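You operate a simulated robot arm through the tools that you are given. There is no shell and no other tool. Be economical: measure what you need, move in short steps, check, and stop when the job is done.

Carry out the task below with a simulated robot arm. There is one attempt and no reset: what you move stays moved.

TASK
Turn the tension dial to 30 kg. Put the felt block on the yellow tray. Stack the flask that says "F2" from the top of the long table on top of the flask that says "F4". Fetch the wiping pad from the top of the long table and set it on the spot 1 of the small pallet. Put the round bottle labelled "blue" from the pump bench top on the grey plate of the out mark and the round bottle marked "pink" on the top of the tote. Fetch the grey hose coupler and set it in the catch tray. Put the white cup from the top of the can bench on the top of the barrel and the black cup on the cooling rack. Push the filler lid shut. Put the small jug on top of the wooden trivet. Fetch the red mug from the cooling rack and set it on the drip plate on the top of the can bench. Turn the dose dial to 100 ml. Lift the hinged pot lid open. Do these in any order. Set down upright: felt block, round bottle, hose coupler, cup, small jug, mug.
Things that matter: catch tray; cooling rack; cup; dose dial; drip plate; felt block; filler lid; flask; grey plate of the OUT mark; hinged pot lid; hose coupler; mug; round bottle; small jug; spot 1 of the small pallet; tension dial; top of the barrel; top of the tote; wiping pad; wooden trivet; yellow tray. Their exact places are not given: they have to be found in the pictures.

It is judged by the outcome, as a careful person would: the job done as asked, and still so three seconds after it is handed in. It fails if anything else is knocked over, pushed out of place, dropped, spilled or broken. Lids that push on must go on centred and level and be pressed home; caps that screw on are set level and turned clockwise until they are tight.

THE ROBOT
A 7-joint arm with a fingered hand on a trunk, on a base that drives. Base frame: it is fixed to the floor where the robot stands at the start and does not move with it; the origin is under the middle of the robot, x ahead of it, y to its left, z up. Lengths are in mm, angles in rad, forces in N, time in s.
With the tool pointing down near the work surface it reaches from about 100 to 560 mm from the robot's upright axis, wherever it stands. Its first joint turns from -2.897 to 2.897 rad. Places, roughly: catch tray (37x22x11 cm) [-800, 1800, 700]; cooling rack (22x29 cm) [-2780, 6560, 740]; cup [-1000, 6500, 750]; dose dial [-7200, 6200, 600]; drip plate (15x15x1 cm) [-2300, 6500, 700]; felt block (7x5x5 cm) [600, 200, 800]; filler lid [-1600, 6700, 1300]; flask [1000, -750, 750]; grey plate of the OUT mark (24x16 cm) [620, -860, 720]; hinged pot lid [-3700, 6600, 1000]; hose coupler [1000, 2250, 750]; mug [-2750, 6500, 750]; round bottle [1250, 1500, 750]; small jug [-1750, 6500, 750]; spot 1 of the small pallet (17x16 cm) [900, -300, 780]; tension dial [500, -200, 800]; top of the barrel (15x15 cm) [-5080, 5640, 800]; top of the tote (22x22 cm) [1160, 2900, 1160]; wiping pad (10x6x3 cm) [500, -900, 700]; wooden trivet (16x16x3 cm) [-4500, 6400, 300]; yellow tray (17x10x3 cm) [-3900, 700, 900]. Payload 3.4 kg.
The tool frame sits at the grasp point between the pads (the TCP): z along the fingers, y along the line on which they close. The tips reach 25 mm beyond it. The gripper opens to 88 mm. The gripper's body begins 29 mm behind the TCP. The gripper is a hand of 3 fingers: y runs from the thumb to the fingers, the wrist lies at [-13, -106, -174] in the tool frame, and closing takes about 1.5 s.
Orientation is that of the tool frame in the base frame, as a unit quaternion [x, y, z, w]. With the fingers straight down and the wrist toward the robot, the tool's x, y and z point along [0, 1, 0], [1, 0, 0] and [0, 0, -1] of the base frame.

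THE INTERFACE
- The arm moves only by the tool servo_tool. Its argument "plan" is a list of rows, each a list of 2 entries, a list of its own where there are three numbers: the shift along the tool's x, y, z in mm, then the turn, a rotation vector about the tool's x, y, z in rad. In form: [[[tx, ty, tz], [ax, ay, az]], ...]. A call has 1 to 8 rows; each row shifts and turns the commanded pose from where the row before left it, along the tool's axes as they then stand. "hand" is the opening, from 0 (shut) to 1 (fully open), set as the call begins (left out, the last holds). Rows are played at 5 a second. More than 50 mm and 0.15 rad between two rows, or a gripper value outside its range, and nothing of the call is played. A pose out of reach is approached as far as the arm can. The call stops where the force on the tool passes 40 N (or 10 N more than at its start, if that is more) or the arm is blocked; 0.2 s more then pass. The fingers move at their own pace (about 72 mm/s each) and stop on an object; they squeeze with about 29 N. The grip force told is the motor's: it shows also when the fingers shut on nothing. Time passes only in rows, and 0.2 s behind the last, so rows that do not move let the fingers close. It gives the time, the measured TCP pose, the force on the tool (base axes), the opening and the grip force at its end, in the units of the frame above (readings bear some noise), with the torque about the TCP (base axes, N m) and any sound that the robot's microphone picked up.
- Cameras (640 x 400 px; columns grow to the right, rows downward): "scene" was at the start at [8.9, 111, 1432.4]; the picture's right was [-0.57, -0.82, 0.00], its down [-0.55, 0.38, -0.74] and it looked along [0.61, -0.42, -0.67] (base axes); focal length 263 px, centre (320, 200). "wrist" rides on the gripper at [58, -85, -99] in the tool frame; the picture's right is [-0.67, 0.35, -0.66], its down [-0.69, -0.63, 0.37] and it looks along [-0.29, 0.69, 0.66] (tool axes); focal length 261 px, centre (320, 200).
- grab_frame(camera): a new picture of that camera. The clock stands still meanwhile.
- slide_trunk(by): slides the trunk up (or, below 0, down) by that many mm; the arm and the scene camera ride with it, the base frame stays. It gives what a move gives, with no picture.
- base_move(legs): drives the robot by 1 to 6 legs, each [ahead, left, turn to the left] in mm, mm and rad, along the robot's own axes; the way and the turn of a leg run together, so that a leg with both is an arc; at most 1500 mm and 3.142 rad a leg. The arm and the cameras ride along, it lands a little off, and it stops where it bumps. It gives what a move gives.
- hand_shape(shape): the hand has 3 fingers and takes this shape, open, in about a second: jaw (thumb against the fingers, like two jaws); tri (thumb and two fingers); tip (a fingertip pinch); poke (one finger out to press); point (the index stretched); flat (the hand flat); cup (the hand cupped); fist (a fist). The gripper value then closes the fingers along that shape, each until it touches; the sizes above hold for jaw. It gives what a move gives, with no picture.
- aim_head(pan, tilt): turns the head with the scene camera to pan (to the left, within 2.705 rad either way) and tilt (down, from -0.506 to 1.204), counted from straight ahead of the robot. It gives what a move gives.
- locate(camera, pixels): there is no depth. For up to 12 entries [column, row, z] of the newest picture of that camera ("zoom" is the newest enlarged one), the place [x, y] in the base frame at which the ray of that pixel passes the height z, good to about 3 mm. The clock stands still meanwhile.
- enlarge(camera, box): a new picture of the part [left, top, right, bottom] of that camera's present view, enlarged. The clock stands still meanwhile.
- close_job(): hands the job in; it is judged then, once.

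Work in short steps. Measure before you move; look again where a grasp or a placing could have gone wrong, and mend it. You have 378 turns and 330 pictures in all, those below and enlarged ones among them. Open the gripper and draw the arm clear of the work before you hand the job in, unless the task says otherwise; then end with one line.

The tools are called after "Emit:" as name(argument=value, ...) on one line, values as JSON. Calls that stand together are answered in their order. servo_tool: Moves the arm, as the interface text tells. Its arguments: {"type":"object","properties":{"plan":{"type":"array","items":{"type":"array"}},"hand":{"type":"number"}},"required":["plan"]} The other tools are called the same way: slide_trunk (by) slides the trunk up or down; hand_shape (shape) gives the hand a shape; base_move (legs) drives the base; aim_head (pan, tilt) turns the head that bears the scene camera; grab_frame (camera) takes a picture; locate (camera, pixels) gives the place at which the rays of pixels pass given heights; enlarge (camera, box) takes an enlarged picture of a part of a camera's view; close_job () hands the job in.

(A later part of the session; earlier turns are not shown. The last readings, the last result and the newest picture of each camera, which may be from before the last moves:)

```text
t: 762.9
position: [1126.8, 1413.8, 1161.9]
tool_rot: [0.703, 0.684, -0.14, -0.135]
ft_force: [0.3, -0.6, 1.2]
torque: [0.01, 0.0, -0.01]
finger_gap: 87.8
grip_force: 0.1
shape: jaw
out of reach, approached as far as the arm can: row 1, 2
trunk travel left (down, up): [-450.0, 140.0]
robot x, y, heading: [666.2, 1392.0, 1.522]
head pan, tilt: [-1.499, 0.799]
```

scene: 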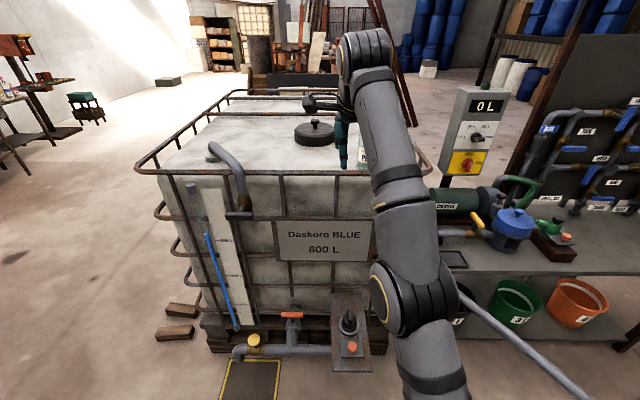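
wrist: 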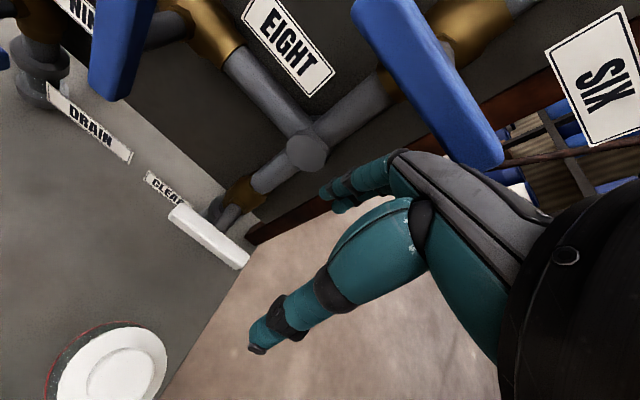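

Emit:
servo_tool(plan=[[[0, 40, 0], [-0.13, 0, 0]], [[0, 40, 0], [-0.13, 0, 0]], [[0, 40, 0], [-0.13, 0, 0]], [[0, 40, 0], [0, 0, 0]], [[0, 40, 0], [0, 0, 0]], [[0, 40, 0], [0, 0, 0]], [[0, 40, 0], [0, 0, 0]], [[0, 0, 0], [0, 0, 0]]])

```text
t: 764.6
position: [1273.3, 1421.3, 1082.6]
tool_rot: [0.716, 0.698, -0.004, 0.004]
ft_force: [0.2, 0.4, 0.4]
torque: [0.03, 0.02, -0.02]
finger_gap: 88.0
grip_force: 0.0
shape: jaw
out of reach, approached as far as the arm can: row 2, 4, 5, 6, 7
trunk travel left (down, up): [-450.0, 140.0]
robot x, y, heading: [668.8, 1394.6, 1.527]
head pan, tilt: [-1.499, 0.799]
```

Try the trick that worked before: pitch forward, move inward, then un-pitch.

Emit:
servo_tool(plan=[[[0, 0, 0], [-0.13, 0, 0]], [[0, 0, 0], [-0.13, 0, 0]], [[0, 0, 0], [-0.13, 0, 0]], [[0, 0, 0], [-0.13, 0, 0]], [[0, -30, -25], [0, 0, 0]], [[0, -30, -25], [0, 0, 0]], [[0, -30, -25], [0, 0, 0]], [[0, 0, 0], [0, 0, 0]]])

```text
t: 766.5
position: [1156.8, 1426.3, 1106.8]
tool_rot: [0.69, 0.676, 0.177, 0.187]
ft_force: [-0.2, 0.8, 0.2]
torque: [-0.02, 0.0, -0.02]
finger_gap: 88.0
grip_force: 0.0
shape: jaw
trunk travel left (down, up): [-450.0, 140.0]
robot x, y, heading: [670.3, 1393.7, 1.524]
head pan, tilt: [-1.499, 0.799]
```

Emit:
servo_tool(plan=[[[0, 0, 20], [0.13, 0, 0]], [[0, 0, 20], [0.13, 0, 0]], [[0, 0, 20], [0.13, 0, 0]], [[0, 0, 20], [0.13, 0, 0]], [[0, 0, 20], [0, 0, 0]], [[0, 0, 0], [0, 0, 0]]])

```text
t: 767.9
position: [1182.1, 1423.3, 1011.4]
tool_rot: [0.716, 0.698, -0.005, 0.004]
ft_force: [-0.3, -0.1, 0.0]
torque: [0.01, 0.01, 0.01]
finger_gap: 87.9
grip_force: 0.1
shape: jaw
trunk travel left (down, up): [-450.0, 140.0]
robot x, y, heading: [668.1, 1400.5, 1.53]
head pan, tilt: [-1.499, 0.799]
```

Unstuck. Align over the cap (1209,1436) and check.

Emit:
servo_tool(plan=[[[12, 26, 15], [0, 0, 0]], [[0, 0, 30], [0, 0, 0]], [[0, 0, 0], [0, 0, 0]]])

Emit:
grab_frame(camera="wrist")

```text
t: 768.6
position: [1207.5, 1435.1, 968.2]
tool_rot: [0.716, 0.698, -0.005, 0.004]
ft_force: [0.5, -0.6, -0.3]
torque: [0.0, -0.03, 0.0]
finger_gap: 88.1
grip_force: 0.0
shape: jaw
trunk travel left (down, up): [-450.0, 140.0]
robot x, y, heading: [669.5, 1393.2, 1.527]
head pan, tilt: [-1.499, 0.799]
```

```text
29 pictures are left
```

wrist: 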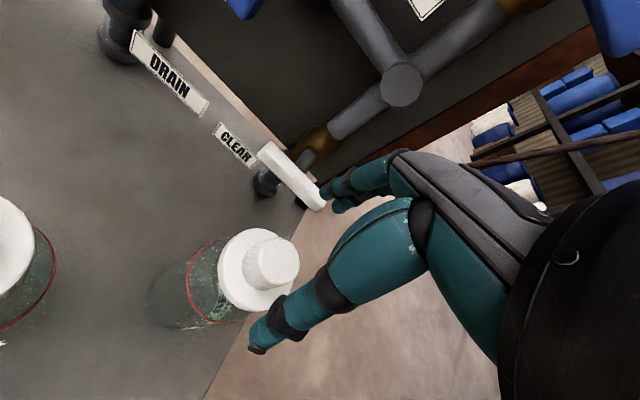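

Emit:
locate(camera="wrist", pixels=[[276, 261, 905], [315, 207, 800], [315, 207, 860]])

Emit:
servo_tool(plan=[[[0, 0, 20], [0, 0, 0]], [[0, 0, 20], [0, 0, 0]], [[0, 0, 0], [0, 0, 0]]], hand=0.8)

```text
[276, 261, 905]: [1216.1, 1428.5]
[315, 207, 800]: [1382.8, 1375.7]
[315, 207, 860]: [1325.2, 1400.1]
```

```text
t: 769.5
position: [1207.0, 1434.9, 925.8]
tool_rot: [0.716, 0.698, -0.005, 0.003]
ft_force: [0.2, 0.5, 0.4]
torque: [0.02, 0.02, 0.01]
finger_gap: 70.3
grip_force: 0.1
shape: jaw
trunk travel left (down, up): [-450.0, 140.0]
robot x, y, heading: [670.8, 1395.4, 1.526]
head pan, tilt: [-1.499, 0.799]
```

Adjust by (+8,−6), descend to 891, close and lift.

Emit:
servo_tool(plan=[[[-6, 8, 0], [0, 0, 0]], [[0, 0, 15], [0, 0, 0]], [[0, 0, 12], [0, 0, 0]], [[0, 0, 7], [0, 0, 0]], [[0, 0, 0], [0, 0, 0]]])

Emit:
servo_tool(plan=[[[0, 0, 0], [0, 0, 0]], [[0, 0, 0], [0, 0, 0]], [[0, 0, 0], [0, 0, 0]], [[0, 0, 0], [0, 0, 0]], [[0, 0, 0], [0, 0, 0]], [[0, 0, 0], [0, 0, 0]], [[0, 0, 0], [0, 0, 0]], [[0, 0, 0], [0, 0, 0]]], hand=0)

Emit:
servo_tool(plan=[[[0, 0, -8], [0, 0, 0]], [[0, -3, -15], [0, 0, 0]], [[0, -8, -25], [0, 0, 0]], [[0, -15, -30], [0, 0, 0]], [[0, -25, -25], [0, 0, 0]], [[0, -30, -15], [0, 0, 0]], [[0, 0, 0], [0, 0, 0]]])

Emit:
grab_frame(camera="wrist")

```text
t: 770.6
position: [1215.6, 1425.8, 891.7]
tool_rot: [0.716, 0.698, -0.005, 0.004]
ft_force: [-1.5, -0.7, 1.3]
torque: [0.04, 0.0, 0.05]
finger_gap: 70.7
grip_force: 0.0
shape: jaw
trunk travel left (down, up): [-450.0, 140.0]
robot x, y, heading: [667.2, 1391.7, 1.527]
head pan, tilt: [-1.499, 0.799]
```

```text
t: 772.5
position: [1215.3, 1425.4, 892.4]
tool_rot: [0.716, 0.698, -0.004, 0.004]
ft_force: [1.4, -0.7, 4.4]
torque: [-0.15, -0.57, -0.06]
finger_gap: 41.0
grip_force: 28.4
shape: jaw
trunk travel left (down, up): [-450.0, 140.0]
robot x, y, heading: [669.5, 1392.8, 1.524]
head pan, tilt: [-1.499, 0.799]
heard: snap
```

```text
t: 774.0
position: [1136.7, 1428.9, 1011.0]
tool_rot: [0.716, 0.698, -0.005, 0.003]
ft_force: [0.8, 0.5, -5.1]
torque: [-0.09, -0.02, 0.0]
finger_gap: 39.1
grip_force: 28.5
shape: jaw
trunk travel left (down, up): [-450.0, 140.0]
robot x, y, heading: [667.6, 1395.6, 1.524]
head pan, tilt: [-1.499, 0.799]
```

```text
28 pictures are left
```

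wrist: 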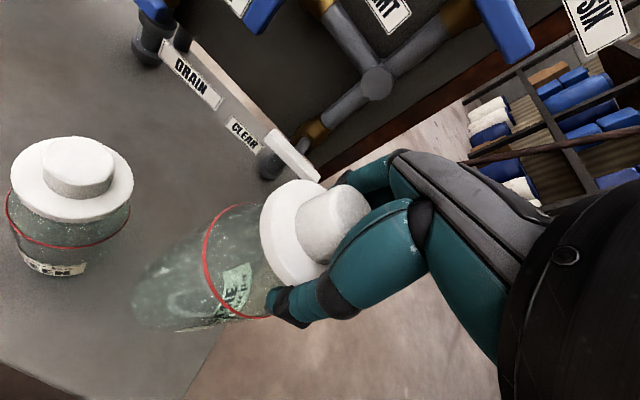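

Blue bottle held. Keep the arm to the right, strafe away from the table and back down to the OUT plate.

Emit:
base_move(legs=[[0, 820, 0.045], [-1100, 0, 0], [-1150, 0, 0]])

Emit:
aim_head(pan=-1.5, tilt=0.8)

Emit:
grab_frame(camera="scene")

Emit:
locate(camera="scene", pixels=[[320, 200, 722], [320, 150, 722]])

```text
t: 788.9
position: [338.9, -757.8, 1011.1]
tool_rot: [0.706, 0.709, -0.005, 0.004]
ft_force: [-0.2, -0.5, -4.5]
torque: [-0.08, -0.05, -0.02]
finger_gap: 38.0
grip_force: 29.2
shape: jaw
trunk travel left (down, up): [-450.0, 140.0]
robot x, y, heading: [-126.7, -805.7, 1.555]
head pan, tilt: [-1.499, 0.799]
```

```text
t: 789.5
position: [338.4, -756.6, 1010.2]
tool_rot: [0.705, 0.709, -0.005, 0.003]
ft_force: [0.0, 0.7, -4.6]
torque: [-0.09, -0.06, -0.03]
finger_gap: 38.4
grip_force: 28.9
shape: jaw
trunk travel left (down, up): [-450.0, 140.0]
robot x, y, heading: [-127.9, -808.5, 1.555]
head pan, tilt: [-1.499, 0.799]
```

```text
27 pictures are left
```

scene: 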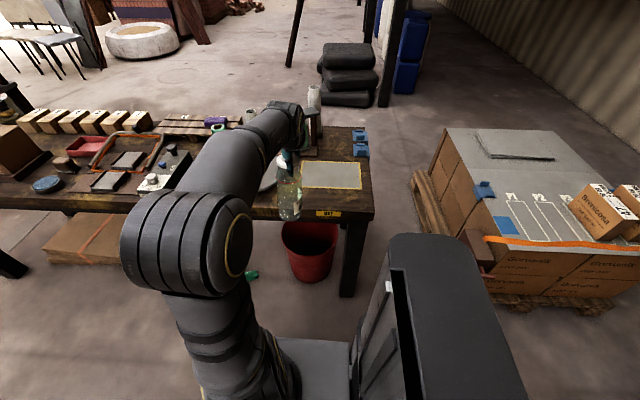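

```text
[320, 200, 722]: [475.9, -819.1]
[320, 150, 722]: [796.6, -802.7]
```

Move to bring the bottle over the OUT plate (620,-860).

Emit:
base_move(legs=[[-95, 0, 0.015], [0, -272, 0]])

Emit:
grab_frame(camera="wrist")

```text
t: 792.1
position: [618.2, -851.9, 1010.7]
tool_rot: [0.703, 0.711, -0.004, 0.004]
ft_force: [-0.7, 0.2, -4.6]
torque: [-0.08, -0.07, 0.01]
finger_gap: 38.0
grip_force: 29.0
shape: jaw
trunk travel left (down, up): [-450.0, 140.0]
robot x, y, heading: [149.6, -906.1, 1.566]
head pan, tilt: [-1.499, 0.799]
```

```text
26 pictures are left
```

wrist: 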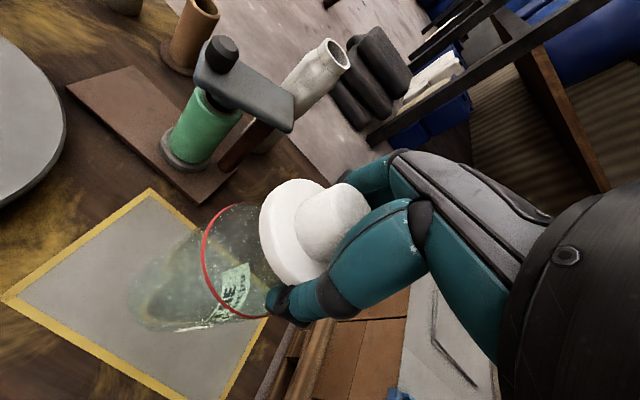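

Over the plate. Lower.

Emit:
servo_tool(plan=[[[-6, 2, 15], [0, 0, 0]], [[0, 0, 25], [0, 0, 0]], [[0, 0, 28], [0, 0, 0]], [[0, 0, 22], [0, 0, 0]], [[0, 0, 14], [0, 0, 0]], [[0, 0, 5], [0, 0, 0]], [[0, 0, 0], [0, 0, 0]]])

Emit:
servo_tool(plan=[[[0, 0, 4], [0, 0, 0]], [[0, 0, 3], [0, 0, 0]], [[0, 0, 0], [0, 0, 0]]])

Emit:
servo_tool(plan=[[[0, 0, 2], [0, 0, 0]], [[0, 0, 2], [0, 0, 0]], [[0, 0, 0], [0, 0, 0]]])

```text
t: 793.3
position: [623.9, -862.3, 923.2]
tool_rot: [0.704, 0.71, 0.006, 0.012]
ft_force: [-5.4, -0.4, 28.8]
torque: [-0.06, 0.88, 0.01]
finger_gap: 37.7
grip_force: 29.0
shape: jaw
trunk travel left (down, up): [-450.0, 140.0]
robot x, y, heading: [150.7, -905.7, 1.561]
head pan, tilt: [-1.499, 0.799]
stopped in row 5: the force on the tool passed its limit at 49 N (the readings are from after the stop); the commanded pose is now the measured one
```

```text
t: 793.7
position: [625.2, -862.3, 922.6]
tool_rot: [0.705, 0.709, 0.01, 0.014]
ft_force: [-5.7, 0.4, 25.4]
torque: [-0.07, 0.93, 0.0]
finger_gap: 37.2
grip_force: 28.9
shape: jaw
trunk travel left (down, up): [-450.0, 140.0]
robot x, y, heading: [152.3, -905.1, 1.559]
head pan, tilt: [-1.499, 0.799]
stopped in row 1: the force on the tool passed its limit at 44 N (the readings are from after the stop); the commanded pose is now the measured one
```

```text
t: 794.2
position: [626.6, -863.3, 922.0]
tool_rot: [0.705, 0.709, 0.012, 0.017]
ft_force: [-7.1, 0.1, 24.5]
torque: [-0.07, 1.01, -0.04]
finger_gap: 37.4
grip_force: 29.1
shape: jaw
trunk travel left (down, up): [-450.0, 140.0]
robot x, y, heading: [146.8, -906.6, 1.557]
head pan, tilt: [-1.499, 0.799]
stopped in row 2: the force on the tool passed its limit at 41 N (the readings are from after the stop); the commanded pose is now the measured one
```

The bottle had slid ~30 mm in the grip, so it is already on the plate. Ease off, re-level, view.

Emit:
servo_tool(plan=[[[0, 0, -3], [0.02, 0.003, 0]], [[0, 0, -2], [0.021, 0.004, 0]], [[0, 0, 0], [0, 0, 0]]])

Emit:
enlarge(camera="scene", box=[250, 90, 410, 230])

```text
t: 795.0
position: [625.0, -863.1, 923.1]
tool_rot: [0.705, 0.709, -0.005, -0.003]
ft_force: [-0.2, 0.9, 1.0]
torque: [-0.05, -0.07, 0.01]
finger_gap: 37.0
grip_force: 29.5
shape: jaw
trunk travel left (down, up): [-450.0, 140.0]
robot x, y, heading: [151.6, -904.8, 1.559]
head pan, tilt: [-1.499, 0.799]
```

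```text
2.86 times, centred on (330, 160) of scene
```

zoom: 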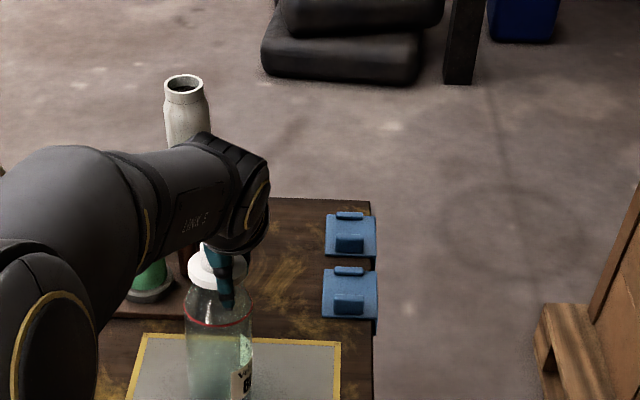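

Release and rise.

Emit:
servo_tool(plan=[[[0, 0, 0], [0, 0, 0]], [[0, 0, 0], [0, 0, 0]], [[0, 0, 0], [0, 0, 0]], [[0, 0, 0], [0, 0, 0]], [[0, 0, -25], [0, 0, 0]], [[0, 0, -40], [0, 0, 0]], [[0, 0, -45], [0, 0, 0]], [[0, 0, 0], [0, 0, 0]]], hand=0.95)

Emit:
grab_frame(camera="wrist")

```text
t: 796.8
position: [627.2, -862.8, 1035.6]
tool_rot: [0.705, 0.709, -0.004, -0.003]
ft_force: [-0.4, 0.4, 0.1]
torque: [0.04, -0.02, -0.02]
finger_gap: 84.0
grip_force: 0.1
shape: jaw
trunk travel left (down, up): [-450.0, 140.0]
robot x, y, heading: [153.3, -902.2, 1.558]
head pan, tilt: [-1.499, 0.799]
```

```text
24 pictures are left
```

wrist: 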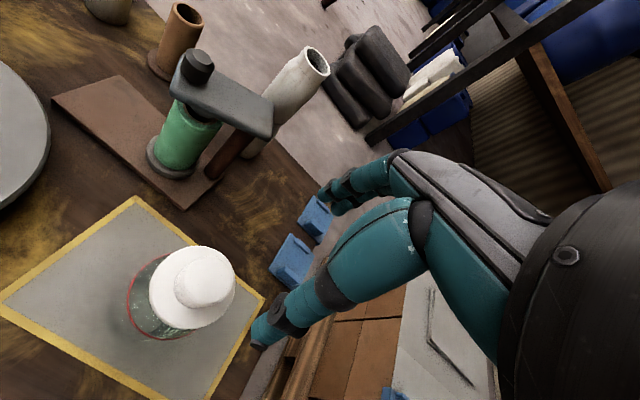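

Blue bottle is placed. Drive along to the felt block (≈(585,234)) with the arm still to the right.

Emit:
base_move(legs=[[0, 140, 0.01], [1100, 0, 0]])

Emit:
grab_frame(camera="wrist")

```text
t: 803.3
position: [481.3, 246.6, 1036.1]
tool_rot: [0.701, 0.713, -0.004, -0.002]
ft_force: [0.1, -0.6, -0.4]
torque: [0.04, 0.02, 0.03]
finger_gap: 83.7
grip_force: 0.0
shape: jaw
trunk travel left (down, up): [-450.0, 140.0]
robot x, y, heading: [5.0, 199.3, 1.572]
head pan, tilt: [-1.499, 0.799]
```

```text
23 pictures are left
```

wrist: 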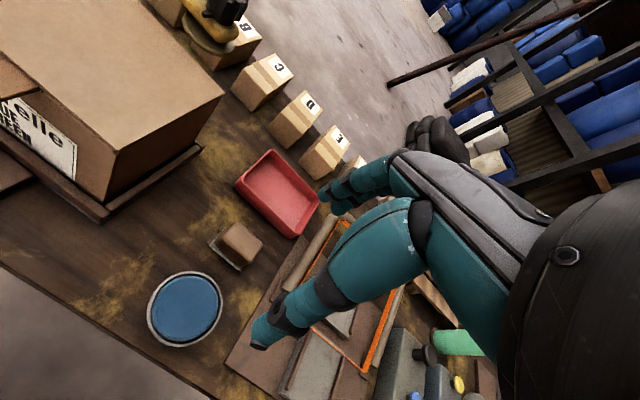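

Emit:
locate(camera="wrist", pixels=[[240, 222, 770], [265, 242, 770], [246, 262, 770], [219, 240, 770], [242, 241, 770], [242, 241, 750]])

Emit:
servo_tool(plan=[[[-5, 30, 35], [0, 0, 0]], [[-5, 30, 35], [0, 0, 0]], [[0, 25, 35], [0, 0, 0]], [[0, 15, 30], [0, 0, 0]], [[0, 0, 0], [0, 0, 0]]])

Emit:
grab_frame(camera="wrist")

```text
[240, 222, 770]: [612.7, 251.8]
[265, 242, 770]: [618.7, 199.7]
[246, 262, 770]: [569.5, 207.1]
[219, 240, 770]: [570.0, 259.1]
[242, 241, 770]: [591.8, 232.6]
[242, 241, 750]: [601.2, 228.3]
```

```text
t: 804.5
position: [579.9, 240.0, 900.1]
tool_rot: [0.701, 0.713, -0.004, -0.002]
ft_force: [-0.6, -0.7, -0.7]
torque: [0.0, -0.02, -0.04]
finger_gap: 83.9
grip_force: 0.1
shape: jaw
trunk travel left (down, up): [-450.0, 140.0]
robot x, y, heading: [4.5, 199.4, 1.577]
head pan, tilt: [-1.499, 0.799]
```

```text
22 pictures are left
```

wrist: 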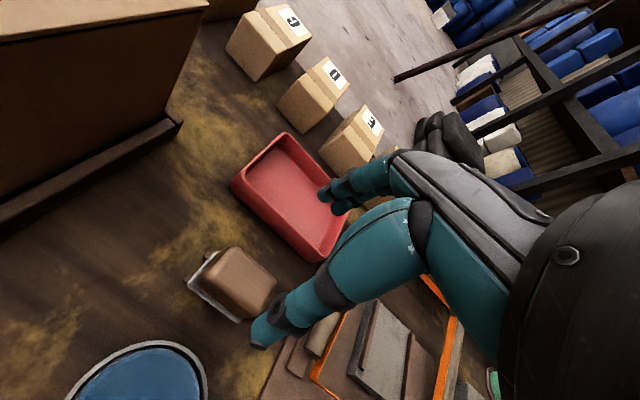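

Emit:
locate(camera="wrist", pixels=[[222, 250, 768], [275, 283, 768], [258, 312, 745], [203, 270, 768], [245, 277, 768]])

```text
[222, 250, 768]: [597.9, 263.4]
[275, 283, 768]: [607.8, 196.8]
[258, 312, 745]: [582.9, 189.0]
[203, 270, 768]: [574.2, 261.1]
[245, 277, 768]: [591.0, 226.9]
```

Block centre ≈(591,229), 8° yaw. Align, descend, grip, lift.

Emit:
servo_tool(plan=[[[-11, 11, 20], [0, 0, -0.065]], [[0, 0, 35], [0, 0, -0.065]], [[0, 0, 35], [0, 0, 0]], [[0, 0, 30], [0, 0, 0]], [[0, 0, 16], [0, 0, 0]], [[0, 0, 0], [0, 0, 0]]], hand=0.9)

Emit:
servo_tool(plan=[[[0, 0, 0], [0, 0, 0]], [[0, 0, 0], [0, 0, 0]], [[0, 0, 0], [0, 0, 0]], [[0, 0, 0], [0, 0, 0]], [[0, 0, 0], [0, 0, 0]], [[0, 0, 0], [0, 0, 0]], [[0, 0, 0], [0, 0, 0]], [[0, 0, 0], [0, 0, 0]]], hand=0)

Emit:
servo_tool(plan=[[[0, 0, -10], [0, 0, 0]], [[0, 0, -30], [0, 0, 0]], [[0, 0, -45], [0, 0, 0]], [[0, 0, -45], [0, 0, 0]], [[0, 0, -45], [0, 0, 0]], [[0, -30, -30], [0, 0, 0]], [[0, -40, -20], [0, 0, 0]], [[0, -40, 0], [0, 0, 0]]])

Emit:
grab_frame(camera="wrist")

```text
t: 805.9
position: [589.8, 227.7, 763.4]
tool_rot: [0.653, 0.757, -0.003, -0.004]
ft_force: [0.0, 0.7, 0.0]
torque: [-0.01, -0.01, -0.01]
finger_gap: 79.4
grip_force: 0.1
shape: jaw
trunk travel left (down, up): [-450.0, 140.0]
robot x, y, heading: [5.4, 202.2, 1.578]
head pan, tilt: [-1.499, 0.799]
```

```text
t: 807.7
position: [588.5, 228.9, 765.5]
tool_rot: [0.653, 0.758, -0.003, -0.002]
ft_force: [1.4, -0.3, 10.5]
torque: [0.04, -0.16, -0.05]
finger_gap: 34.9
grip_force: 28.7
shape: jaw
trunk travel left (down, up): [-450.0, 140.0]
robot x, y, heading: [3.8, 200.8, 1.574]
head pan, tilt: [-1.499, 0.799]
```

```text
t: 809.5
position: [485.3, 210.0, 990.6]
tool_rot: [0.653, 0.757, -0.003, -0.003]
ft_force: [-0.9, 0.6, -0.3]
torque: [0.0, 0.04, 0.0]
finger_gap: 34.2
grip_force: 29.3
shape: jaw
trunk travel left (down, up): [-450.0, 140.0]
robot x, y, heading: [8.9, 197.4, 1.569]
head pan, tilt: [-1.499, 0.799]
```

```text
21 pictures are left
```

wrist: 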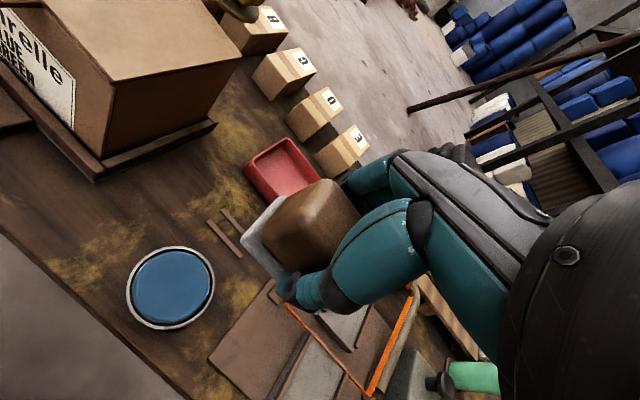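

Block held. Drive around the cart towards the yellow tray area, restoring the arm to the front on the way.

Emit:
base_move(legs=[[0, 350, 0], [1450, 0, 0], [1400, 0, 0]])

Emit:
servo_tool(plan=[[[40, 0, 0], [0, 0, -0.1]], [[43, 0, 0], [0, 0, -0.1]], [[43, 0, 0], [0, 0, -0.1]], [[43, -3, 0], [0, 0, -0.1]], [[43, -3, 0], [0, 0, -0.1]], [[43, -3, 0], [0, 0, -0.1]], [[43, -4, 0], [0, 0, -0.1]], [[43, -4, 0], [0, 0, -0.1]]])

Emit:
servo_tool(plan=[[[43, -4, 0], [0, 0, -0.1]], [[43, -4, 0], [0, 0, -0.1]], [[43, -4, 0], [0, 0, -0.1]], [[43, -4, 0], [0, 0, -0.1]], [[43, -4, 0], [0, 0, -0.1]], [[43, -4, 0], [0, 0, -0.1]], [[40, -4, 0], [0, 0, -0.06]]])

Emit:
base_move(legs=[[0, 0, 1.571], [1350, 0, 0], [1300, 0, 0], [0, 0, 1.571], [1000, 0, 0]])

Emit:
aim_head(pan=-0.5, tilt=0.4)

Emit:
grab_frame(camera="scene")

Emit:
locate(camera="scene", pixels=[[320, 200, 900], [320, 250, 0], [200, 250, 0], [450, 250, 0]])

```text
t: 825.3
position: [137.2, 3072.9, 990.4]
tool_rot: [0.654, 0.756, -0.003, -0.003]
ft_force: [0.8, -0.1, -0.3]
torque: [-0.03, -0.01, 0.01]
finger_gap: 34.4
grip_force: 28.9
shape: jaw
trunk travel left (down, up): [-450.0, 140.0]
robot x, y, heading: [-347.5, 3058.6, 1.568]
head pan, tilt: [-1.499, 0.799]
```

```text
t: 827.1
position: [-34.6, 3352.4, 990.1]
tool_rot: [0.308, 0.951, -0.002, -0.003]
ft_force: [0.9, 0.5, -0.8]
torque: [0.01, -0.01, -0.02]
finger_gap: 33.9
grip_force: 29.0
shape: jaw
trunk travel left (down, up): [-450.0, 140.0]
robot x, y, heading: [-345.5, 3062.0, 1.574]
head pan, tilt: [-1.499, 0.799]
```

```text
t: 828.7
position: [-320.9, 3418.2, 992.5]
tool_rot: [-0.018, 1.0, -0.002, -0.004]
ft_force: [-0.7, -0.3, -1.3]
torque: [-0.03, 0.02, 0.01]
finger_gap: 33.7
grip_force: 28.6
shape: jaw
trunk travel left (down, up): [-450.0, 140.0]
robot x, y, heading: [-343.5, 3060.7, 1.568]
head pan, tilt: [-1.499, 0.799]
```

```text
t: 854.1
position: [-2911.5, 1654.1, 993.7]
tool_rot: [0.998, 0.064, 0.004, -0.002]
ft_force: [-0.1, 0.2, -1.0]
torque: [-0.01, -0.01, -0.04]
finger_gap: 33.3
grip_force: 28.7
shape: jaw
trunk travel left (down, up): [-450.0, 140.0]
robot x, y, heading: [-2922.8, 2013.2, -1.48]
head pan, tilt: [-1.499, 0.799]
```

```text
t: 855.4
position: [-2911.9, 1654.1, 994.6]
tool_rot: [0.998, 0.064, 0.004, -0.001]
ft_force: [-1.0, 0.5, -1.3]
torque: [0.01, 0.0, 0.01]
finger_gap: 33.3
grip_force: 28.8
shape: jaw
trunk travel left (down, up): [-450.0, 140.0]
robot x, y, heading: [-2917.4, 2011.7, -1.473]
head pan, tilt: [-0.499, 0.4]
```

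```text
20 pictures are left
```

scene: 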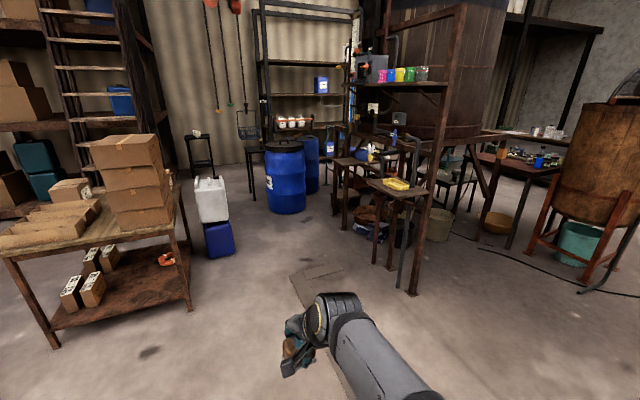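

```text
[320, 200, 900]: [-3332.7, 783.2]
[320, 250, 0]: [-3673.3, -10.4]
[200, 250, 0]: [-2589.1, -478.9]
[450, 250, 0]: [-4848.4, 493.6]
```

Emit:
enlarge(camera="scene", box=[330, 120, 470, 300])

Emit:
locate(camera="scene", pixels=[[395, 185, 900], [395, 185, 930], [415, 292, 0], [375, 265, 0], [400, 285, 0]])

```text
2.22 times, centred on (400, 210) of scene
```

zoom: 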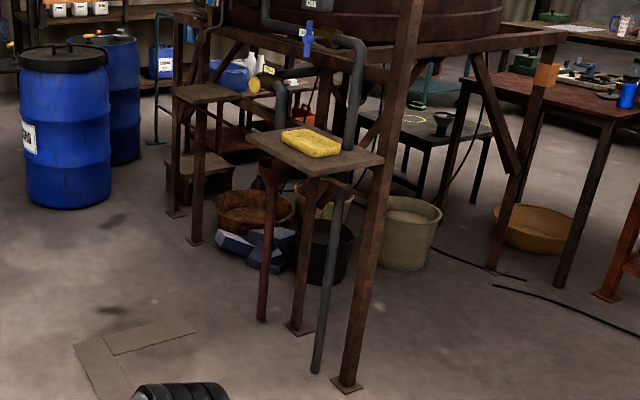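

```text
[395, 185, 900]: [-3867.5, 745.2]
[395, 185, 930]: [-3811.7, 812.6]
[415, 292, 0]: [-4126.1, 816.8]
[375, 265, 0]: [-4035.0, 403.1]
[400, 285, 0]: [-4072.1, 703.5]
```

Tray ≈(-3868,745,900). Approach it from the north, facing −y.

Emit:
base_move(legs=[[0, 0, -0.098], [0, -930, 0], [650, 0, 0]])

Emit:
aim_head(pan=0.0, tilt=0.7)

Emit:
grab_frame(camera="scene")

Emit:
grab_frame(camera="wrist")

```text
t: 864.0
position: [-3867.9, 991.2, 994.3]
tool_rot: [1.0, 0.021, 0.004, -0.002]
ft_force: [0.1, 0.0, 0.4]
torque: [0.01, 0.01, 0.0]
finger_gap: 33.7
grip_force: 28.8
shape: jaw
trunk travel left (down, up): [-450.0, 140.0]
robot x, y, heading: [-3847.9, 1351.4, -1.569]
head pan, tilt: [-0.499, 0.4]
```

```text
t: 865.0
position: [-3867.2, 990.7, 993.5]
tool_rot: [1.0, 0.021, 0.004, -0.001]
ft_force: [-0.1, -0.4, -0.7]
torque: [-0.04, 0.0, 0.01]
finger_gap: 33.1
grip_force: 28.8
shape: jaw
trunk travel left (down, up): [-450.0, 140.0]
robot x, y, heading: [-3844.6, 1349.6, -1.562]
head pan, tilt: [0.0, 0.7]
```

```text
18 pictures are left
```

scene: 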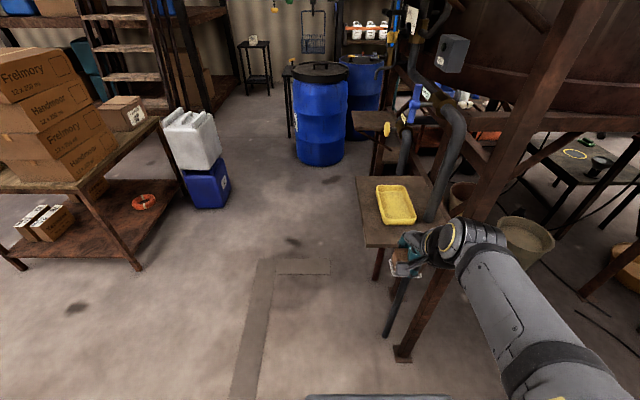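

```text
17 pictures are left
```

wrist: 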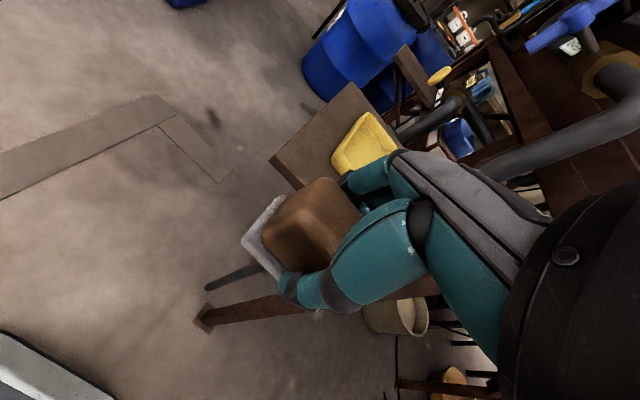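

Emit:
locate(camera="scene", pixels=[[377, 187, 900], [409, 187, 900], [417, 223, 900], [382, 225, 900], [437, 205, 900], [396, 205, 870], [360, 248, 880], [425, 250, 880]])

Emit:
locate(camera="wrist", pixels=[[362, 145, 900], [362, 145, 870], [333, 160, 900], [333, 160, 870]])

```text
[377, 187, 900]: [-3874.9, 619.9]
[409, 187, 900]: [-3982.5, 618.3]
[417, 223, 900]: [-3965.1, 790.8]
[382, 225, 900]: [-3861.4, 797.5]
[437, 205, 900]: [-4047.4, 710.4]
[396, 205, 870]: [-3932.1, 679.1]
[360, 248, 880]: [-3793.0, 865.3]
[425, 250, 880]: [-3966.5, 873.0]
```

```text
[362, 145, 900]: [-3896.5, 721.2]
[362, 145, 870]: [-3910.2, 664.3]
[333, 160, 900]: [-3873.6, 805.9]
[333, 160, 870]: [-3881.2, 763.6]
```

Emit:
locate(camera="scene", pixels=[[403, 358, 0], [388, 335, 0], [340, 398, 270], [440, 240, 700], [460, 180, 1000]])

```text
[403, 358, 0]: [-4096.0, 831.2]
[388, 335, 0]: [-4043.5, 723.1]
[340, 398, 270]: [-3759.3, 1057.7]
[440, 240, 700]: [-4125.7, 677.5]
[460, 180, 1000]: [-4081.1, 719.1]
```

Move a little closer and centre on the tray.

Emit:
base_move(legs=[[82, -45, -0.008]])

Emit:
servo_tool(plan=[[[0, 35, 0], [0, 0, 0]], [[0, 40, 0], [0, 0, 0]], [[0, 40, 0], [0, 0, 0]], [[0, 40, 0], [0, 0, 0]], [[0, 40, 0], [0, 0, 0]], [[0, 0, 0], [0, 0, 0]]])

Emit:
grab_frame(camera="wrist")

```text
t: 866.1
position: [-3915.8, 908.8, 994.7]
tool_rot: [1.0, 0.016, 0.004, -0.002]
ft_force: [-1.0, -0.5, -2.6]
torque: [-0.06, 0.02, 0.0]
finger_gap: 33.2
grip_force: 28.3
shape: jaw
trunk travel left (down, up): [-450.0, 140.0]
robot x, y, heading: [-3891.7, 1265.8, -1.57]
head pan, tilt: [0.0, 0.7]
```

```text
t: 867.5
position: [-3908.5, 714.7, 993.4]
tool_rot: [1.0, 0.015, 0.004, -0.002]
ft_force: [0.2, 0.0, -1.3]
torque: [0.04, 0.02, 0.02]
finger_gap: 33.3
grip_force: 29.1
shape: jaw
trunk travel left (down, up): [-450.0, 140.0]
robot x, y, heading: [-3893.6, 1269.0, -1.573]
head pan, tilt: [0.0, 0.7]
```

```text
16 pictures are left
```

wrist: 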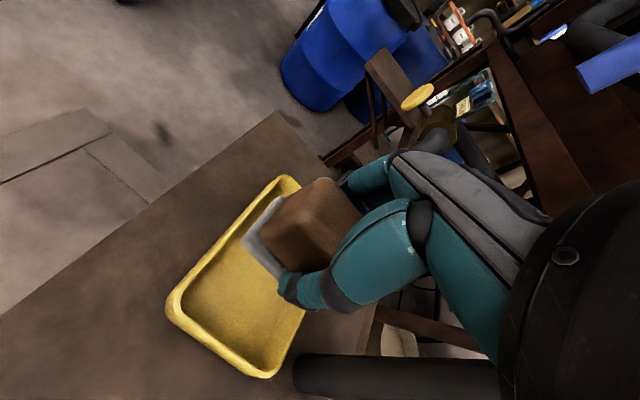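

Emit:
locate(camera="wrist", pixels=[[287, 180, 900], [170, 303, 900], [262, 373, 900], [305, 310, 900]])

```text
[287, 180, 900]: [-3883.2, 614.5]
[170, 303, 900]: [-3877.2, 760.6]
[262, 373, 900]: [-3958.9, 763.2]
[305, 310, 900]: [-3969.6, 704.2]
```

Centre over the tray (-3921,699) and lower.

Emit:
servo_tool(plan=[[[-12, 16, 0], [0, 0, 0]], [[0, 0, 20], [0, 0, 0]], [[0, 0, 25], [0, 0, 0]], [[0, 0, 12], [0, 0, 0]], [[0, 0, 0], [0, 0, 0]]])

Emit:
grab_frame(camera="wrist")

```text
t: 868.7
position: [-3919.4, 696.3, 938.0]
tool_rot: [1.0, 0.017, 0.004, -0.001]
ft_force: [0.8, -0.5, -1.7]
torque: [0.01, 0.0, -0.02]
finger_gap: 33.2
grip_force: 29.5
shape: jaw
trunk travel left (down, up): [-450.0, 140.0]
robot x, y, heading: [-3890.8, 1263.4, -1.576]
head pan, tilt: [0.0, 0.7]
```

```text
15 pictures are left
```

wrist: 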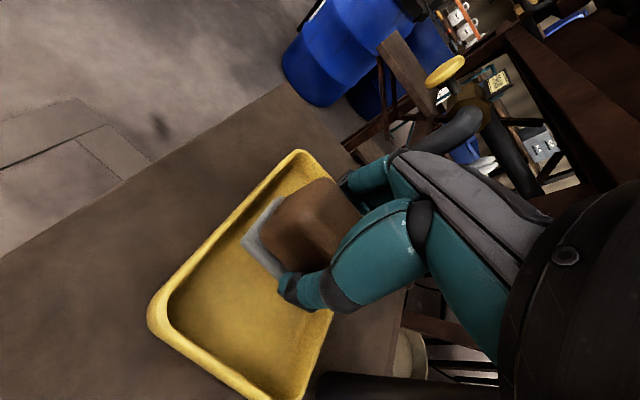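

Emit:
servo_tool(plan=[[[0, 0, 5], [0, 0, 0]], [[0, 0, 5], [0, 0, 0]], [[0, 0, 3], [0, 0, 0]], [[0, 0, 0], [0, 0, 0]]])

Emit:
servo_tool(plan=[[[0, 0, 2], [0, 0, 0]], [[0, 0, 2], [0, 0, 0]], [[0, 0, 0], [0, 0, 0]]])

Emit:
servo_tool(plan=[[[0, 0, 2], [0, 0, 0]], [[0, 0, 2], [0, 0, 0]], [[0, 0, 0], [0, 0, 0]]])

```text
t: 869.7
position: [-3921.7, 697.6, 923.0]
tool_rot: [1.0, 0.016, 0.004, -0.002]
ft_force: [0.8, -0.1, -1.2]
torque: [-0.01, -0.02, 0.0]
finger_gap: 33.1
grip_force: 29.4
shape: jaw
trunk travel left (down, up): [-450.0, 140.0]
robot x, y, heading: [-3888.6, 1268.2, -1.576]
head pan, tilt: [0.0, 0.7]
```

```text
t: 870.5
position: [-3920.5, 697.7, 919.6]
tool_rot: [1.0, 0.016, 0.004, -0.001]
ft_force: [0.7, -0.6, -0.6]
torque: [-0.01, -0.02, 0.0]
finger_gap: 33.4
grip_force: 29.3
shape: jaw
trunk travel left (down, up): [-450.0, 140.0]
robot x, y, heading: [-3890.4, 1267.4, -1.575]
head pan, tilt: [0.0, 0.7]
```

```text
t: 871.3
position: [-3920.9, 697.5, 915.1]
tool_rot: [1.0, 0.016, 0.004, -0.001]
ft_force: [0.0, 0.6, -1.5]
torque: [0.01, -0.02, 0.02]
finger_gap: 33.7
grip_force: 29.2
shape: jaw
trunk travel left (down, up): [-450.0, 140.0]
robot x, y, heading: [-3887.0, 1268.4, -1.576]
head pan, tilt: [0.0, 0.7]
```

Emit:
servo_tool(plan=[[[0, 0, 2], [0, 0, 0]], [[0, 0, 2], [0, 0, 0]], [[0, 0, 0], [0, 0, 0]]])

Emit:
servo_tool(plan=[[[0, 0, 2], [0, 0, 0]], [[0, 0, 1], [0, 0, 0]], [[0, 0, 0], [0, 0, 0]]])

```text
t: 872.1
position: [-3920.8, 698.6, 912.7]
tool_rot: [1.0, 0.015, 0.005, -0.001]
ft_force: [-0.2, -0.6, -0.7]
torque: [0.0, 0.01, -0.01]
finger_gap: 33.5
grip_force: 29.5
shape: jaw
trunk travel left (down, up): [-450.0, 140.0]
robot x, y, heading: [-3893.1, 1264.4, -1.575]
head pan, tilt: [0.0, 0.7]
```

```text
t: 872.9
position: [-3919.8, 697.3, 908.4]
tool_rot: [1.0, 0.015, 0.005, -0.001]
ft_force: [-0.2, -0.6, -1.3]
torque: [0.0, -0.02, 0.0]
finger_gap: 33.4
grip_force: 28.8
shape: jaw
trunk travel left (down, up): [-450.0, 140.0]
robot x, y, heading: [-3890.5, 1263.2, -1.573]
head pan, tilt: [0.0, 0.7]
```

Emit:
servo_tool(plan=[[[0, 0, 2], [0, 0, 0]], [[0, 0, 2], [0, 0, 0]], [[0, 0, 0], [0, 0, 0]]])

Emit:
servo_tool(plan=[[[0, 0, 2], [0, 0, 0]], [[0, 0, 1.5], [0, 0, 0]], [[0, 0, 0], [0, 0, 0]]])

```text
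t: 873.7
position: [-3921.4, 697.5, 905.0]
tool_rot: [1.0, 0.015, 0.004, -0.001]
ft_force: [-0.8, 0.4, -0.2]
torque: [0.01, 0.02, -0.04]
finger_gap: 33.5
grip_force: 29.5
shape: jaw
trunk travel left (down, up): [-450.0, 140.0]
robot x, y, heading: [-3892.9, 1265.2, -1.573]
head pan, tilt: [0.0, 0.7]
```

```text
t: 874.5
position: [-3921.0, 696.6, 900.5]
tool_rot: [1.0, 0.016, 0.005, 0.0]
ft_force: [0.8, 0.0, -0.7]
torque: [-0.03, 0.04, 0.03]
finger_gap: 33.5
grip_force: 28.6
shape: jaw
trunk travel left (down, up): [-450.0, 140.0]
robot x, y, heading: [-3892.9, 1266.3, -1.566]
head pan, tilt: [0.0, 0.7]
```

Emit:
servo_tool(plan=[[[0, 0, 2], [0, 0, 0]], [[0, 0, 2], [0, 0, 0]], [[0, 0, 0], [0, 0, 0]]])

Emit:
servo_tool(plan=[[[0, 0, 2], [0, 0, 0]], [[0, 0, 2], [0, 0, 0]], [[0, 0, 0], [0, 0, 0]]])

Emit:
grab_frame(camera="wrist")

```text
t: 875.3
position: [-3920.1, 696.5, 897.7]
tool_rot: [1.0, 0.015, 0.005, 0.0]
ft_force: [0.6, -0.5, 1.3]
torque: [-0.04, 0.05, 0.01]
finger_gap: 33.1
grip_force: 29.8
shape: jaw
trunk travel left (down, up): [-450.0, 140.0]
robot x, y, heading: [-3889.0, 1265.1, -1.578]
head pan, tilt: [0.0, 0.7]
```

```text
t: 876.1
position: [-3922.1, 697.9, 895.9]
tool_rot: [1.0, 0.016, 0.004, 0.003]
ft_force: [3.6, -3.6, 25.8]
torque: [-0.69, -0.03, 0.02]
finger_gap: 34.3
grip_force: 29.4
shape: jaw
trunk travel left (down, up): [-450.0, 140.0]
robot x, y, heading: [-3887.5, 1270.1, -1.577]
head pan, tilt: [0.0, 0.7]
```

```text
14 pictures are left
```

wrist: 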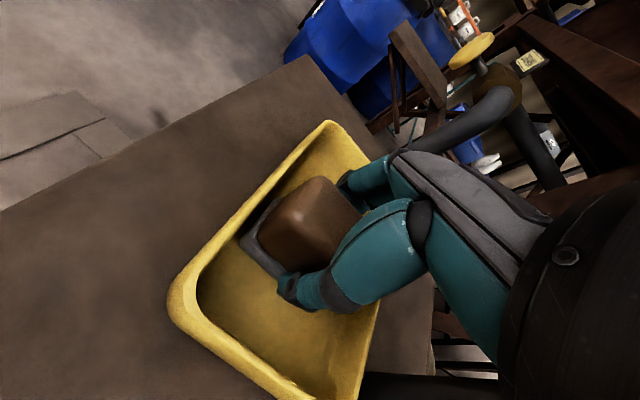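

Contact with the tray floor. Ease off, release and rise.

Emit:
servo_tool(plan=[[[0, 0, -2], [0, 0, 0]], [[0, 0, 0], [0, 0, 0]]])

Emit:
servo_tool(plan=[[[0, 0, 0], [0, 0, 0]], [[0, 0, 0], [0, 0, 0]], [[0, 0, 0], [0, 0, 0]], [[0, 0, 0], [0, 0, 0]], [[0, 0, -20], [0, 0, 0]], [[0, 0, -40], [0, 0, 0]], [[0, -10, -40], [0, 0, 0]], [[0, 0, 0], [0, 0, 0]]], hand=0.65)

Emit:
grab_frame(camera="wrist")

```text
t: 876.7
position: [-3920.4, 698.7, 895.5]
tool_rot: [1.0, 0.016, 0.004, 0.002]
ft_force: [3.3, -7.1, 23.3]
torque: [-0.76, 0.0, 0.06]
finger_gap: 34.4
grip_force: 28.8
shape: jaw
trunk travel left (down, up): [-450.0, 140.0]
robot x, y, heading: [-3894.3, 1263.2, -1.574]
head pan, tilt: [0.0, 0.7]
```

```text
t: 878.5
position: [-3921.5, 709.4, 992.1]
tool_rot: [1.0, 0.015, 0.004, 0.0]
ft_force: [-0.6, 0.1, 0.0]
torque: [0.01, -0.02, 0.02]
finger_gap: 57.2
grip_force: 0.0
shape: jaw
trunk travel left (down, up): [-450.0, 140.0]
robot x, y, heading: [-3889.8, 1268.1, -1.574]
head pan, tilt: [0.0, 0.7]
```

```text
13 pictures are left
```

wrist: 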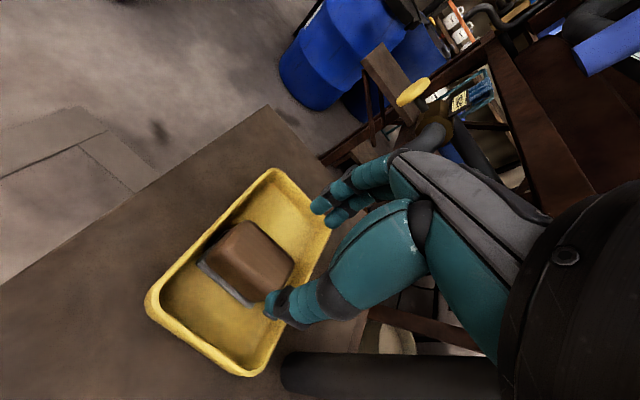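

Felt block is on the yellow tray. Last: the dose dial. Back off, tuck the arm, and look toward the north-west for the route.

Emit:
servo_tool(plan=[[[0, -40, -20], [0, 0, 0]], [[0, -45, -10], [0, 0, 0]], [[0, -45, 0], [0, 0, 0]], [[0, -40, 0], [0, 0, 0]]], hand=1)

Emit:
base_move(legs=[[-700, 0, 0], [0, 0, -2.2]])

Emit:
aim_head(pan=0.0, tilt=0.35)

Emit:
grab_frame(camera="scene")

Emit:
locate(camera="scene", pixels=[[320, 200, 0], [320, 250, 0], [200, 250, 0], [450, 250, 0], [320, 150, 0], [320, 180, 0], [200, 180, 0], [450, 180, 0]])

```text
t: 879.5
position: [-3923.3, 877.3, 1025.0]
tool_rot: [1.0, 0.016, 0.005, -0.002]
ft_force: [0.7, -0.4, 0.1]
torque: [0.01, 0.01, 0.0]
finger_gap: 87.9
grip_force: 0.1
shape: jaw
trunk travel left (down, up): [-450.0, 140.0]
robot x, y, heading: [-3890.6, 1269.9, -1.573]
head pan, tilt: [0.0, 0.7]
```

```text
t: 888.6
position: [-4198.0, 2224.9, 1026.4]
tool_rot: [-0.479, 0.878, -0.003, -0.004]
ft_force: [0.1, -0.2, -0.2]
torque: [0.01, 0.01, 0.01]
finger_gap: 87.6
grip_force: 0.0
shape: jaw
trunk travel left (down, up): [-450.0, 140.0]
robot x, y, heading: [-3894.0, 1977.2, 2.532]
head pan, tilt: [0.0, 0.7]
```

```text
t: 889.4
position: [-4196.3, 2222.7, 1025.2]
tool_rot: [-0.479, 0.878, -0.003, -0.003]
ft_force: [0.4, -0.8, 0.0]
torque: [0.02, -0.01, 0.01]
finger_gap: 87.9
grip_force: 0.1
shape: jaw
trunk travel left (down, up): [-450.0, 140.0]
robot x, y, heading: [-3892.8, 1976.0, 2.534]
head pan, tilt: [0.0, 0.351]
```

```text
12 pictures are left
```

scene: 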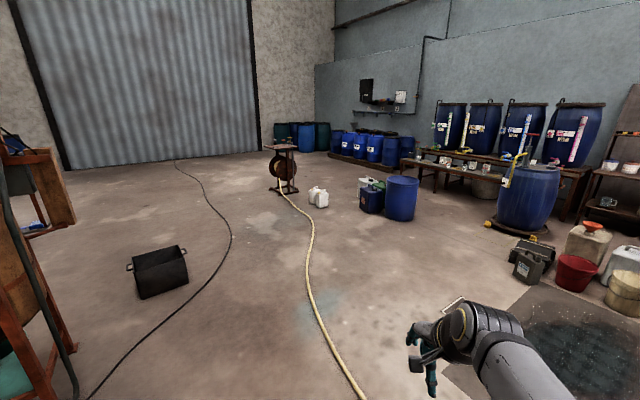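

```text
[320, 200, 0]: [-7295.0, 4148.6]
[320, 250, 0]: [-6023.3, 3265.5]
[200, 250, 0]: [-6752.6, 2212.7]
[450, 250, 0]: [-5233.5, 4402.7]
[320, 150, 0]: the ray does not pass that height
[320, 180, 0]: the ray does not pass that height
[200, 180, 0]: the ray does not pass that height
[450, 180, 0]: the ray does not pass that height
```

Route: cross the hose, pass between bin and barrel, then west along y≈5330. First stretch.

Emit:
base_move(legs=[[0, 0, -0.403], [1400, 0, 0], [1285, 0, 0]])

```text
t: 903.7
position: [-5443.9, 4632.5, 1026.6]
tool_rot: [-0.276, 0.961, -0.002, -0.003]
ft_force: [-0.2, -0.4, -0.2]
torque: [0.03, 0.02, -0.04]
finger_gap: 87.5
grip_force: 0.0
shape: jaw
trunk travel left (down, up): [-450.0, 140.0]
robot x, y, heading: [-5274.8, 4277.2, 2.097]
head pan, tilt: [0.0, 0.351]
```

Emit:
base_move(legs=[[0, 0, -0.231], [700, 0, 0], [0, 0, 0.54], [566, 0, 0], [0, 0, 0.735], [700, 0, 0]])

Emit:
aim_head(pan=-0.8, tilt=0.55)

Emit:
grab_frame(camera="scene")

Emit:
locate(camera="scene", pixels=[[320, 200, 600], [320, 250, 600], [200, 200, 600], [450, 200, 600]])

```text
t: 918.1
position: [-7005.7, 5346.8, 1026.5]
tool_rot: [0.722, -0.692, 0.004, 0.003]
ft_force: [-0.8, 0.6, 0.6]
torque: [0.01, -0.01, -0.02]
finger_gap: 87.7
grip_force: 0.0
shape: jaw
trunk travel left (down, up): [-450.0, 140.0]
robot x, y, heading: [-6617.1, 5319.4, -3.135]
head pan, tilt: [0.0, 0.351]
```

```text
t: 919.2
position: [-7005.5, 5346.3, 1026.6]
tool_rot: [0.723, -0.691, 0.003, 0.003]
ft_force: [0.0, -1.1, 0.2]
torque: [-0.01, 0.06, 0.0]
finger_gap: 87.6
grip_force: 0.0
shape: jaw
trunk travel left (down, up): [-450.0, 140.0]
robot x, y, heading: [-6616.6, 5320.8, -3.129]
head pan, tilt: [-0.799, 0.55]
```

```text
11 pictures are left
```

scene: 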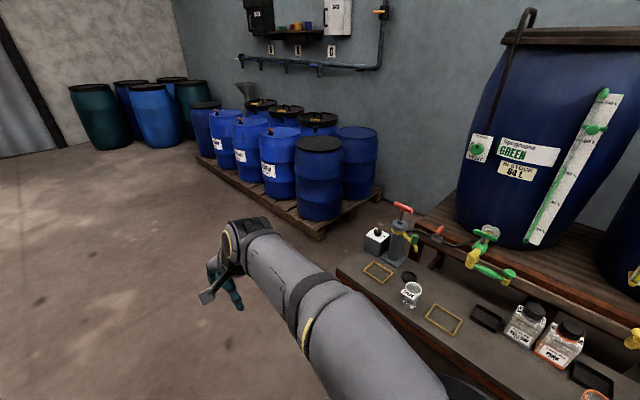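

```text
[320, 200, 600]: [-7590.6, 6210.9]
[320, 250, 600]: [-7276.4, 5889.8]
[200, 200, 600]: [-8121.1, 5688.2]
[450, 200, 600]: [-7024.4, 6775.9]
```

Emit:
enlarge(camera="scene", box=[310, 180, 450, 310])

Emit:
locate(camera="zoom", pixels=[[300, 175, 600], [300, 175, 650], [300, 205, 600], [390, 250, 600], [130, 290, 560], [265, 200, 600], [340, 200, 600]])

```text
3.08 times, centred on (380, 245) of scene
```

zoom: 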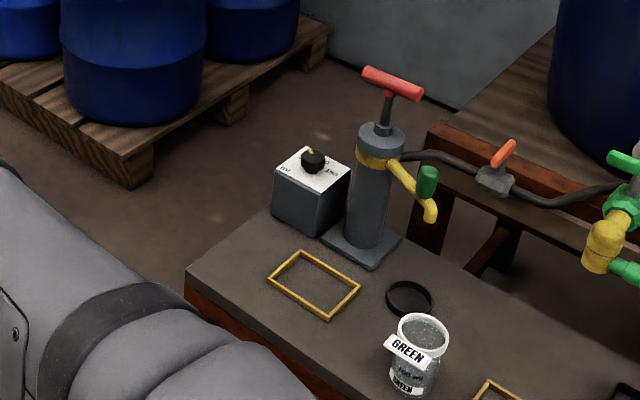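

```text
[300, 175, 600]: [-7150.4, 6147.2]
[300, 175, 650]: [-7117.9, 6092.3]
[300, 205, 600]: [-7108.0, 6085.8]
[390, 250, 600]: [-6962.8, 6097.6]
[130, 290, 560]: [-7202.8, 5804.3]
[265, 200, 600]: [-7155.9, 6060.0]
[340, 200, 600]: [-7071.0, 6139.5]
```

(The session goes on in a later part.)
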